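You operate a simulated robot arm through the tools that you are given. There is no shell and no other tool. Be economical: measure what you need, move in short steps, check, and stop when the job is done.

Carry out the task below with a simulated robot arm. There is one attempt and no reset: what you move stays moved.

TASK
Put the silver bracket labelled "2" from the top of the assembly bench on the blue solar cell there.

Only the result counts: the job must be done as asked and must still hold three seconds after the hand-in. Knocking over, shifting, dropping, spilling or breaking anything else fails it.

THE ROBOT
A 7-joint arm with a two-finger parallel gripper, fixed in place. Base frame: the origin is at the foot of the arm, x ahead of it, y to its left, z up; the work surface is at about z = 0. Readings come in mm, rad, newtons and seconds.
With the tool pointing down near the work surface it reaches from about 220 to 580 mm from the base axis. Its first joint turns from -1.152 to 1.152 rad. Payload 2.5 kg.
The TCP is the grasp point between the finger pads, 23 mm short of the fingertips. In the tool frame z runs along the fingers and y along their closing line. Largest opening 94 mm; finger width 38, thickness 10; the body of the gripper, 54 by 96 mm, starts 39 mm behind the TCP.
Orientation is that of the tool frame in the base frame, as a unit quaternion [x, y, z, w]. With the fingers straight down and closing along the base's y, the tool's x points along the base's -x, its y along +y and its z along -z.

THE INTERFACE
- The arm moves only by the tool servo_tool. Its argument "rows" is a list of rows, each a list of 7 numbers: the shift along the tool's x, y, z in units of 500 mm (1.0 is 500 mm), then the turn, a rotation vector about the tool's x, y, z in units of 90 degrees (1.0 is 90 degrees), then the gripper command, from -1 (fully open) to 1 (shut), values between in proportion. In form: [[tx, ty, tz, wx, wy, wz, claw], ...]. A call has 1 to 12 rows; each row is the pose to reach, as a shift and turn from the pose commanded when the call began, along the tool's axes at that moment. A call with a number of a shift or a turn outside -1 to 1 is refused whole. Each row takes 0.2 s and may step no farther than 50 mm and 0.15 rad from the row before; otherwise, or with a gripper value out of range, the whole call is refused. Where a pose cannot be reached the arm comes as near as it can. A force on the tool above 40 N (or 10 N above the force at the start of the call, whichever is more), or a blocked arm, ends the call early, and 0.2 s more pass. Each finger travels about 108 mm/s and halts on what it meets, pressing with about 34 N; the grip force reading is that of the motor and also rises with nothing between the fingers. The clock runs only during rows and for 0.2 s after the last one: add rows that repeat a pose to give the fingers time. It gives the time, the measured TCP pose, the force on the tool (base axes), the opening and the grip force at its end, in the units of the frame above (readings bear some noise).
- Cameras (640 x 400 px; columns grow to the right, rows downward): "scene" is fixed at [96.3, -400.5, 554.8]; the picture's right is [0.96, -0.28, 0.00], its down [-0.14, -0.47, -0.87] and it looks along [0.25, 0.84, -0.48] (base axes); focal length 314 px, centre (320, 200). "wrist" rides on the gripper at [-39, 0, -44] in the tool frame; the picture's right is [0.00, -1.00, 0.00], its down [0.97, 0.00, -0.24] and it looks along [0.24, 0.00, 0.97] (tool axes); focal length 218 px, centre (320, 200). There is no depth. A picture from a camera that has moved, and an enlarged one, comes with that camera's place and axes in the base frame and with its lens. The place of the scene camera against the robot may be out by one fixed shift of up to 12 mm in any direction.
- grab_frame(camera): a new picture of that camera. It takes no simulated time.
- enlarge(camera, box): a new picture of the part [left, top, right, bottom] of that camera's present view, enlarged. It takes no simulated time.
- hand_in(): hands the job in; it is judged then, once.

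Go step by step. Nothing tells you positions but the pictures and the camera data: compare them with the known pose of the tool, close in by small moves and look again before you grip or let go. The budget is 90 turns and 36 pictures, counting those below and the enlarged ones. Unless the task says otherwise, let go and move clear before handing in, and close with one line.

The tools are called after ">>>" as a command line: name --pt "numbers of a row" for each row, then --argument value for the rest, lists and objects as JSON in quotes. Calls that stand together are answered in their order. servo_tool: Moves the arm, as the interface text tells. Its arguments: {"type":"object","properties":{"rows":{"type":"array","items":{"type":"array","items":{"type":"number"}}}},"required":["rows"]} The other tools are called the same way: grab_frame (camera) takes a picture; enlarge (camera, box) takes an enlarged picture of a part of a camera's view; hand_in () hands the job in.

At the start:

```text
time_s: 0.0
tool_pos: [344.5, 242.5, 308.9]
ee_rot: [0.0, 1.0, 0.0, 0.0]
ft_force: [-0.1, -0.6, -0.6]
opening: 94.3
grasp_force: 0.1
```

scene: 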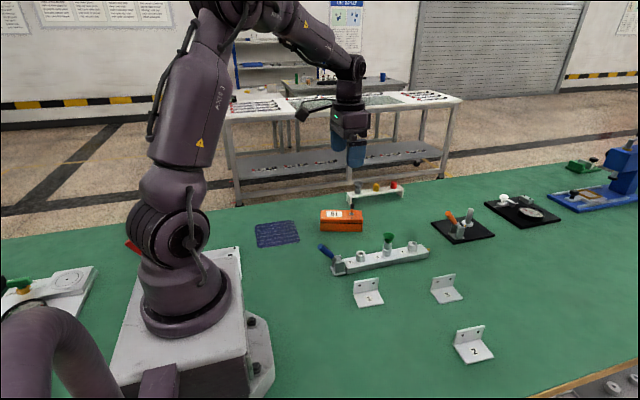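
wrist: 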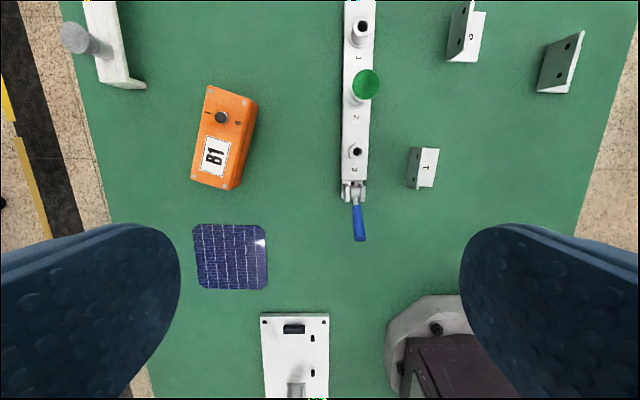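

The view shows three silver brackets, an orange box, a fixture and the blue solar cell. From the wrist camera the cell is near (193, 403) and bracket "2" near (500, -105). I'll enlarge both to confirm.

>>> enlarge --camera "scene" --box '[340, 260, 520, 372]'

>>> enlarge --camera "wrist" --box '[400, 0, 640, 150]'

>>> enlarge --camera "scene" --box '[220, 170, 460, 320]'

```text
3.56 times, centred on (430, 316) of scene
camera zoom: at [96.3, -400.5, 554.8], right [0.96, -0.28, 0.0], down [-0.14, -0.47, -0.87], along [0.25, 0.84, -0.48], focal length 1118 px, centre (-71, -212)
```

zoom: 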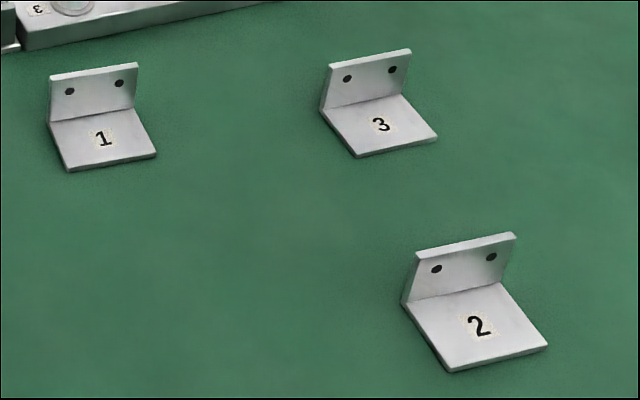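

```text
2.67 times, centred on (520, 75) of wrist
camera zoom: at [383.2, 242.4, 353.0], right [0.0, -1.0, 0.0], down [-0.97, 0.0, 0.24], along [-0.24, 0.0, -0.97], focal length 582 px, centre (-213, 533)
```

zoom: 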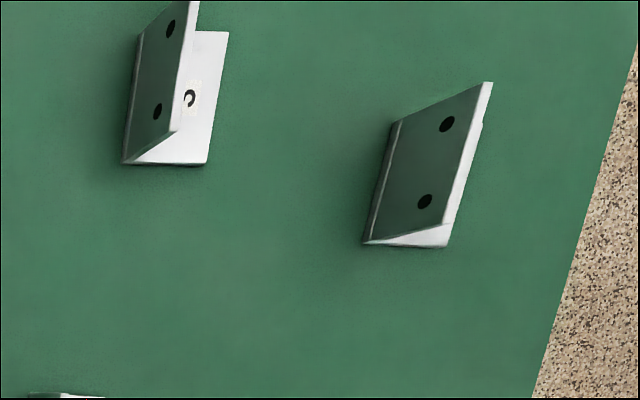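

```text
2.67 times, centred on (340, 245) of scene
camera zoom: at [96.3, -400.5, 554.8], right [0.96, -0.28, 0.0], down [-0.14, -0.47, -0.87], along [0.25, 0.84, -0.48], focal length 838 px, centre (267, 80)
```

zoom: 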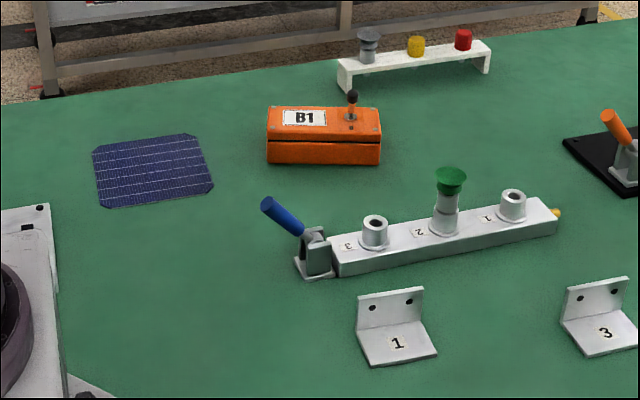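

The bracket's upright plate stands at about y = -80, running from x = 462 to 521 and about 40 mm tall. Its foot points towards -y. I'll move above it, stay high, and look again.

>>> servo_tool --pt "-0.03 -0.065 0 0 0 0 -1" --pt "-0.06 -0.13 0 0 0 0 -1" --pt "-0.09 -0.195 0 0 0 0 -1" --pt "-0.12 -0.26 0 0 0 0 -1" --pt "-0.15 -0.325 0.03 0 0 0 -1" --pt "-0.18 -0.39 0.07 0 0 0 -1" --pt "-0.21 -0.455 0.11 0 0 0 -1" --pt "-0.24 -0.52 0.15 0 0 0 -1" --pt "-0.27 -0.585 0.19 0 0 0 -1" --pt "-0.295 -0.649 0.23 0 0 0 -1" --pt "-0.295 -0.649 0.26 0 0 0 -1" --pt "-0.295 -0.649 0.26 0 0 0 -1"

>>> grab_frame --camera "wrist"

```text
time_s: 2.6
tool_pos: [492.2, -83.1, 179.9]
ee_rot: [0.0, 1.0, 0.0, 0.0]
ft_force: [0.7, 0.0, 0.3]
opening: 93.9
grasp_force: 0.0
```

```text
30 pictures are left
camera wrist: at [530.6, -82.0, 223.3], right [0.0, -1.0, 0.0], down [-0.97, 0.0, 0.24], along [-0.24, 0.0, -0.97], focal length 218 px, centre (320, 200)
```

wrist: 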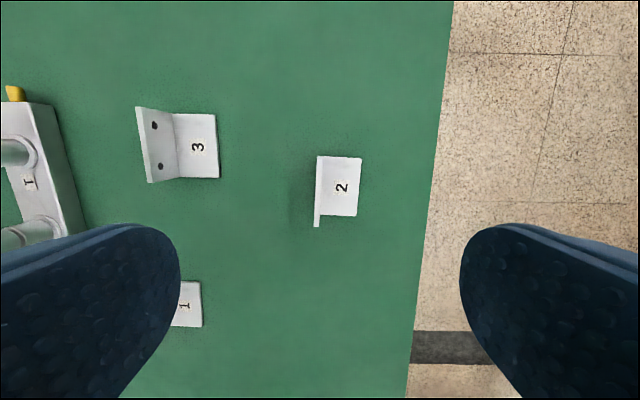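

>>> enlarge --camera "wrist" --box '[272, 140, 400, 240]'

```text
4.00 times, centred on (336, 190) of wrist
camera zoom: at [530.6, -82.0, 223.3], right [0.0, -1.0, 0.0], down [-0.97, 0.0, 0.24], along [-0.24, 0.0, -0.97], focal length 873 px, centre (256, 240)
```

zoom: 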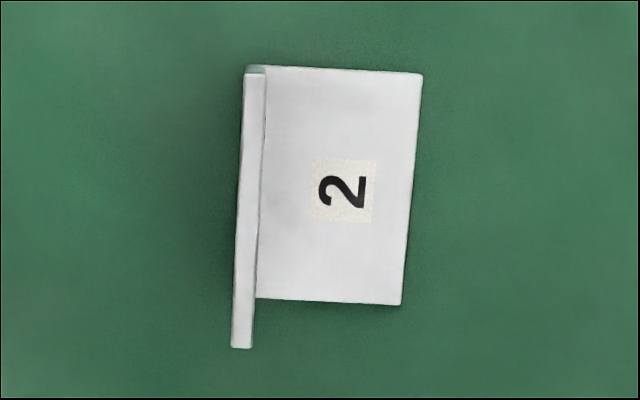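

The plate's top centre is near (490.5, -80.5), turned about -3°. I'll align to it and go down to TCP z of about 35, so the tips clear the foot.

>>> servo_tool --pt "0.003 0.003 0.04 0 0 0.033 -1" --pt "0.003 0.003 0.09 0 0 0.033 -1" --pt "0.003 0.003 0.14 0 0 0.033 -1" --pt "0.003 0.003 0.19 0 0 0.033 -0.6" --pt "0.003 0.003 0.23 0 0 0.033 -0.5" --pt "0.003 0.003 0.26 0 0 0.033 -0.5" --pt "0.003 0.003 0.275 0 0 0.033 -0.5" --pt "0.003 0.003 0.288 0 0 0.033 -0.5" --pt "0.003 0.003 0.288 0 0 0.033 -0.5"

>>> grab_frame --camera "wrist"

>>> enlarge --camera "scene" --box '[400, 260, 560, 360]'

```text
time_s: 4.6
tool_pos: [488.5, -81.5, 34.2]
ee_rot: [0.026, 1.0, 0.0, -0.001]
ft_force: [0.2, 0.2, 0.5]
opening: 70.6
grasp_force: 0.0
```

```text
28 pictures are left
camera wrist: at [527.8, -83.0, 78.7], right [-0.05, -1.0, 0.0], down [-0.97, 0.05, 0.24], along [-0.24, 0.01, -0.97], focal length 218 px, centre (320, 200)
```

wrist: 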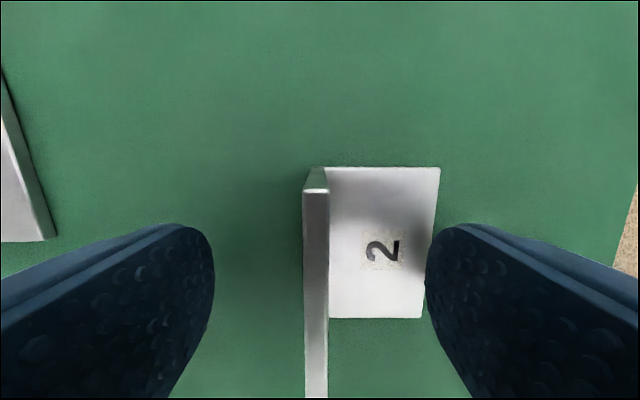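

```text
4.00 times, centred on (480, 310) of scene
camera zoom: at [96.3, -400.5, 554.8], right [0.96, -0.28, 0.0], down [-0.14, -0.47, -0.87], along [0.25, 0.84, -0.48], focal length 1258 px, centre (-320, -240)
```

zoom: 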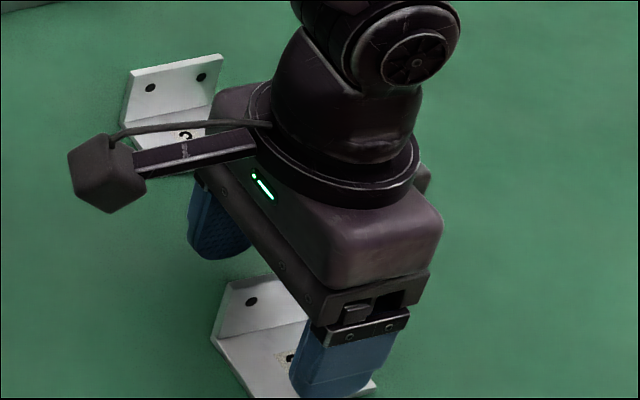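

The plate sits centred and parallel between the fingers, and the tips clear the foot. I'll close the gripper.

>>> servo_tool --pt "0 0.001 0 0 0 0 0" --pt "0 0.001 0 0 0 0 0.5" --pt "0 0.001 0 0 0 0 1" --pt "0 0.001 0 0 0 0 1" --pt "0 0.001 0 0 0 0 1" --pt "0 0.001 0 0 0 0 1"

```text
time_s: 6.0
tool_pos: [489.2, -80.5, 33.0]
ee_rot: [0.026, 1.0, -0.001, 0.0]
ft_force: [-0.6, 0.2, 0.1]
opening: 4.2
grasp_force: 34.2
```

It grips the plate, with an opening of 4.2 mm and 34 N. I'll lift slowly.

>>> servo_tool --pt "0 0 -0.02 0 0 0 1" --pt "0 0 -0.06 0 0 0 1" --pt "0 0 -0.12 0 0 0 1" --pt "0 0 -0.18 0 0 0 1" --pt "0 0 -0.24 0 0 0 1" --pt "0 0 -0.3 0 0 0 1" --pt "0 0 -0.36 0 0 0 1" --pt "0 0 -0.4 0 0 0 1" --pt "0 0 -0.4 0 0 0 1"

>>> grab_frame --camera "wrist"

```text
time_s: 8.0
tool_pos: [489.9, -80.9, 234.7]
ee_rot: [0.026, 1.0, 0.0, 0.0]
ft_force: [0.2, -0.2, -0.7]
opening: 4.4
grasp_force: 34.0
```

```text
26 pictures are left
camera wrist: at [528.9, -82.2, 278.1], right [-0.05, -1.0, 0.0], down [-0.97, 0.05, 0.24], along [-0.24, 0.01, -0.97], focal length 218 px, centre (320, 200)
```

wrist: 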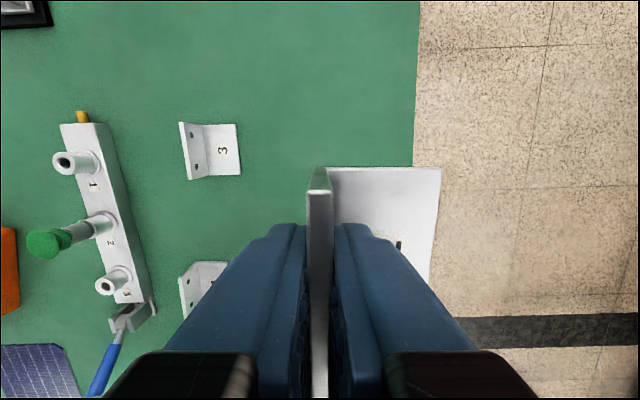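

The bracket is held level and clear. I'll carry it high towards the cell in two legs.

>>> servo_tool --pt "0.02 0.031 0 0 0 0 1" --pt "0.06 0.093 0 0 0 0 1" --pt "0.105 0.162 0 0 0 0 1" --pt "0.15 0.232 0 0 0 0 1" --pt "0.195 0.302 0 0 0 0 1" --pt "0.24 0.371 0 0 0 0 1" --pt "0.285 0.441 0 0 0 0 1" --pt "0.33 0.51 0 0 0 0 1" --pt "0.37 0.572 0 0 0 0 1" --pt "0.404 0.625 0 0 0 0 1" --pt "0.404 0.625 0 0 0 0 1"

>>> grab_frame --camera "wrist"

```text
time_s: 10.4
tool_pos: [302.4, 241.8, 235.8]
ee_rot: [0.026, 1.0, 0.0, -0.001]
ft_force: [-0.5, 0.7, -0.2]
opening: 4.3
grasp_force: 33.8
```

```text
25 pictures are left
camera wrist: at [341.9, 240.3, 280.6], right [-0.05, -1.0, 0.0], down [-0.97, 0.05, 0.24], along [-0.24, 0.01, -0.97], focal length 218 px, centre (320, 200)
```

wrist: 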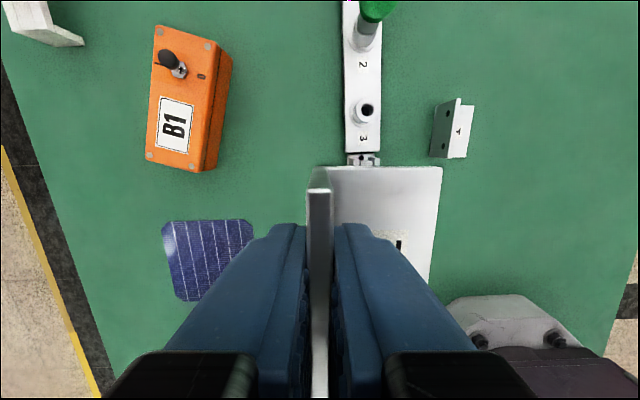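

The cell's centre works out at about (190, 402), spanning x 126–253 and y 340–462. I'll move to (203, 416), which puts the whole bracket well inside it, and then check.

>>> servo_tool --pt "0.022 0.034 0 0 0 0 1" --pt "0.06 0.093 0 0 0 0 1" --pt "0.1 0.155 0 0 0 0 1" --pt "0.14 0.217 0 0 0 0 1" --pt "0.18 0.279 0 0 0 0 1" --pt "0.218 0.338 0.0 0 0 0 1" --pt "0.218 0.338 0.06 0 0 0 1" --pt "0.218 0.338 0.12 0 0 0 1" --pt "0.218 0.338 0.18 0 0 0 1" --pt "0.218 0.338 0.24 0 0 0 1" --pt "0.218 0.338 0.24 0 0 0 1"

>>> grab_frame --camera "wrist"

>>> enlarge --camera "scene" --box '[200, 160, 392, 280]'

```text
time_s: 12.8
tool_pos: [204.0, 414.8, 111.8]
ee_rot: [0.026, 1.0, -0.001, 0.0]
ft_force: [0.0, 0.1, -0.8]
opening: 4.1
grasp_force: 33.8
```

```text
24 pictures are left
camera wrist: at [242.9, 413.3, 157.3], right [-0.05, -1.0, 0.0], down [-0.97, 0.05, 0.24], along [-0.24, 0.01, -0.97], focal length 218 px, centre (320, 200)
```

wrist: 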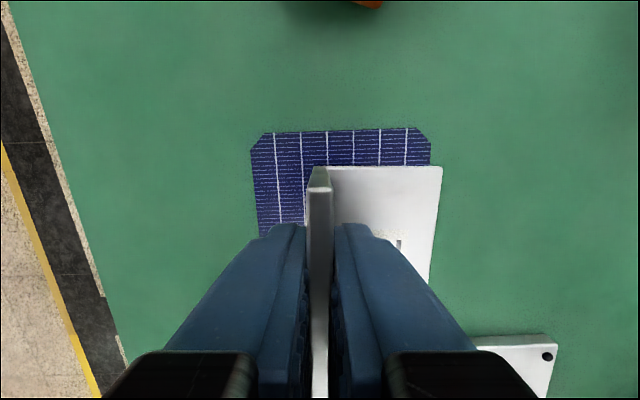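

```text
3.33 times, centred on (296, 220) of scene
camera zoom: at [96.4, -400.4, 554.8], right [0.96, -0.28, 0.0], down [-0.14, -0.47, -0.87], along [0.25, 0.84, -0.48], focal length 1048 px, centre (400, 133)
```

zoom: 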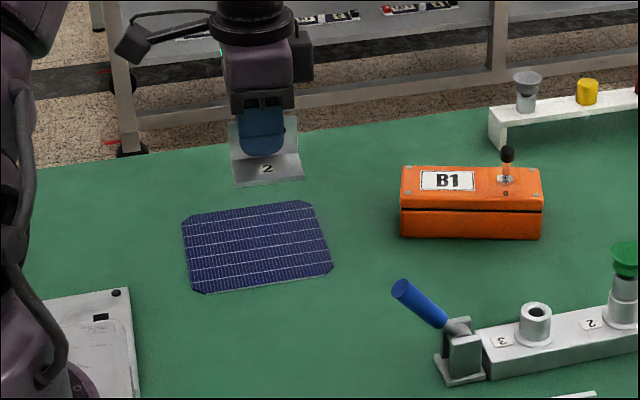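

The bracket is over the cell and 80 mm above its grip height. I'll lower it to about 4 mm above table level and then go in small steps, watching the force.

>>> servo_tool --pt "0 0 0.03 0 0 0 1" --pt "0 0 0.06 0 0 0 1" --pt "0 0 0.09 0 0 0 1" --pt "0 0 0.12 0 0 0 1" --pt "0 0 0.138 0 0 0 1" --pt "0 0 0.146 0 0 0 1" --pt "0 0 0.152 0 0 0 1" --pt "0 0 0.152 0 0 0 1"

>>> enlarge --camera "scene" --box '[240, 190, 320, 240]'

```text
time_s: 14.6
tool_pos: [204.6, 417.5, 38.0]
ee_rot: [0.026, 1.0, 0.0, 0.0]
ft_force: [-0.6, 0.7, -1.2]
opening: 4.3
grasp_force: 33.7
```

```text
8.00 times, centred on (280, 215) of scene
camera zoom: at [96.4, -400.5, 554.8], right [0.96, -0.28, 0.0], down [-0.14, -0.47, -0.87], along [0.25, 0.84, -0.48], focal length 2515 px, centre (640, 80)
```

zoom: 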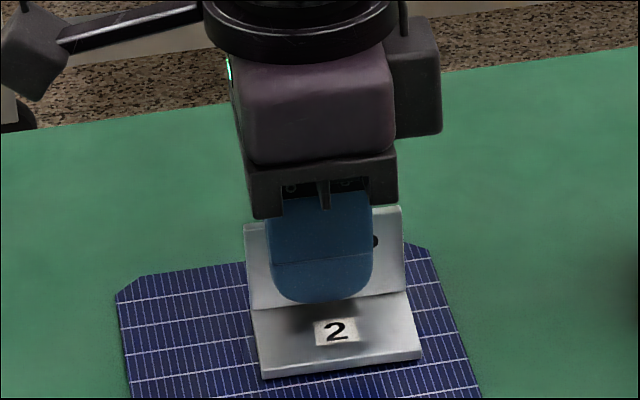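

The bracket hovers a few mm above the cell, fully inside its outline. I'll lower it in 0.5 mm steps.

>>> servo_tool --pt "0 0 0.001 0 0 0 1" --pt "0 0 0.002 0 0 0 1" --pt "0 0 0.003 0 0 0 1" --pt "0 0 0.004 0 0 0 1" --pt "0 0 0.004 0 0 0 1"

```text
time_s: 15.8
tool_pos: [206.1, 417.5, 36.9]
ee_rot: [0.027, 1.0, 0.0, 0.0]
ft_force: [0.3, 0.3, 0.7]
opening: 4.3
grasp_force: 34.2
```

>>> servo_tool --pt "0 0 0.001 0 0 0 1" --pt "0 0 0.002 0 0 0 1" --pt "0 0 0.002 0 0 0 1"

>>> enlarge --camera "scene" --box '[240, 190, 320, 240]'

```text
time_s: 16.6
tool_pos: [204.8, 417.1, 36.1]
ee_rot: [0.026, 1.0, 0.001, 0.0]
ft_force: [-0.6, -1.6, 10.7]
opening: 4.4
grasp_force: 34.3
```

```text
8.00 times, centred on (280, 215) of scene
camera zoom: at [96.3, -400.5, 554.7], right [0.96, -0.28, 0.0], down [-0.14, -0.47, -0.87], along [0.25, 0.84, -0.48], focal length 2515 px, centre (640, 80)
```

zoom: 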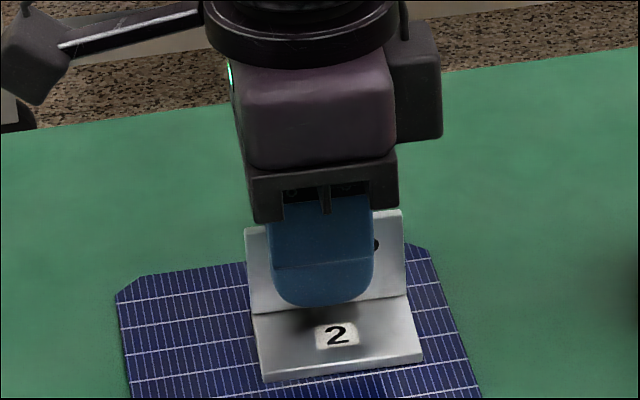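

It touched down at 10.7 N. I'll ease back slightly, open partway and retreat straight up.

>>> servo_tool --pt "0 0 -0.0006 0 0 0 1" --pt "0 0 -0.0006 0 0 0 0.8" --pt "0 0 -0.0006 0 0 0 0.5" --pt "0 0 -0.0006 0 0 0 0.3" --pt "0 0 -0.0006 0 0 0 0.3"

>>> grab_frame --camera "wrist"

```text
time_s: 17.8
tool_pos: [204.6, 416.3, 35.4]
ee_rot: [0.026, 1.0, 0.0, -0.001]
ft_force: [0.3, -0.6, -0.8]
opening: 33.0
grasp_force: 0.1
```

```text
20 pictures are left
camera wrist: at [243.5, 415.1, 80.1], right [-0.05, -1.0, 0.0], down [-0.97, 0.05, 0.24], along [-0.24, 0.01, -0.97], focal length 218 px, centre (320, 200)
```

wrist: 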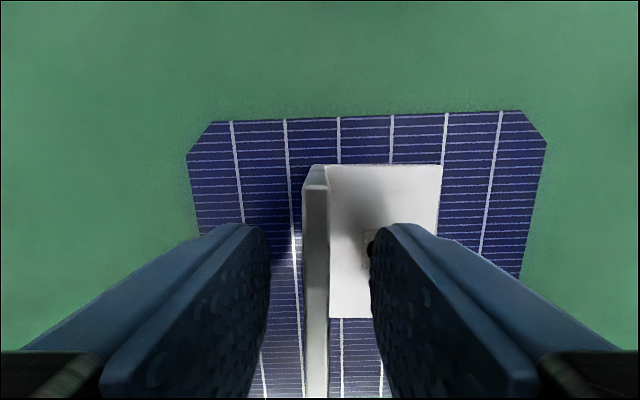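

The bracket stands free on the cell with both fingers clear, so I'll go straight up and check.

>>> servo_tool --pt "0 0 -0.02 0 0 0 0.3" --pt "0 0 -0.06 0 0 0 0.3" --pt "0 0 -0.12 0 0 0 0.3" --pt "0 0 -0.18 0 0 0 0.3" --pt "0 0 -0.25 0 0 0 0.3" --pt "0 0 -0.32 0 0 0 0.3" --pt "0 0 -0.38 0 0 0 0.3" --pt "0 0 -0.38 0 0 0 0.3"

>>> grab_frame --camera "scene"

>>> grab_frame --camera "wrist"

```text
time_s: 19.6
tool_pos: [203.8, 416.1, 226.0]
ee_rot: [0.027, 1.0, 0.0, 0.0]
ft_force: [0.2, 0.4, -0.1]
opening: 32.7
grasp_force: 0.0
```

```text
19 pictures are left
```

scene: 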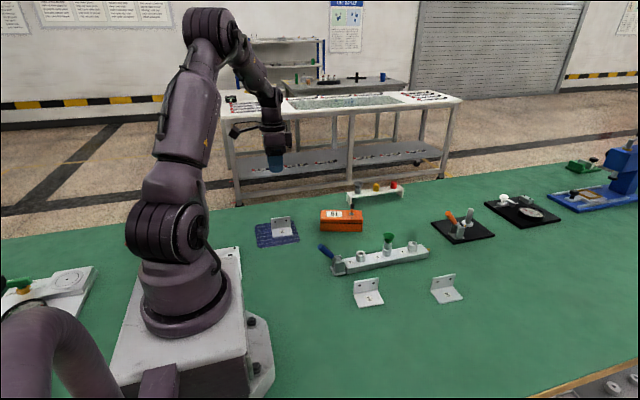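

```text
18 pictures are left
camera wrist: at [242.5, 414.7, 271.2], right [-0.05, -1.0, 0.0], down [-0.97, 0.05, 0.24], along [-0.24, 0.01, -0.97], focal length 218 px, centre (320, 200)
```

wrist: 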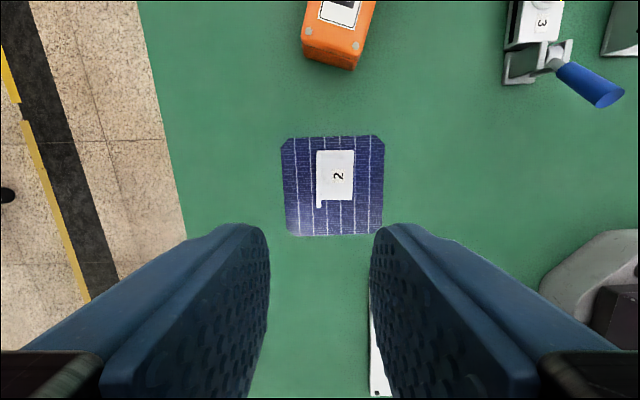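

Bracket "2" rests wholly on the solar cell, nothing else has moved, and the arm is clear. I'm handing in.

>>> hand_in

```text
The job is handed in.
```

The silver bracket "2" is standing upright on the blue solar cell, fully within its outline, and the job is handed in.
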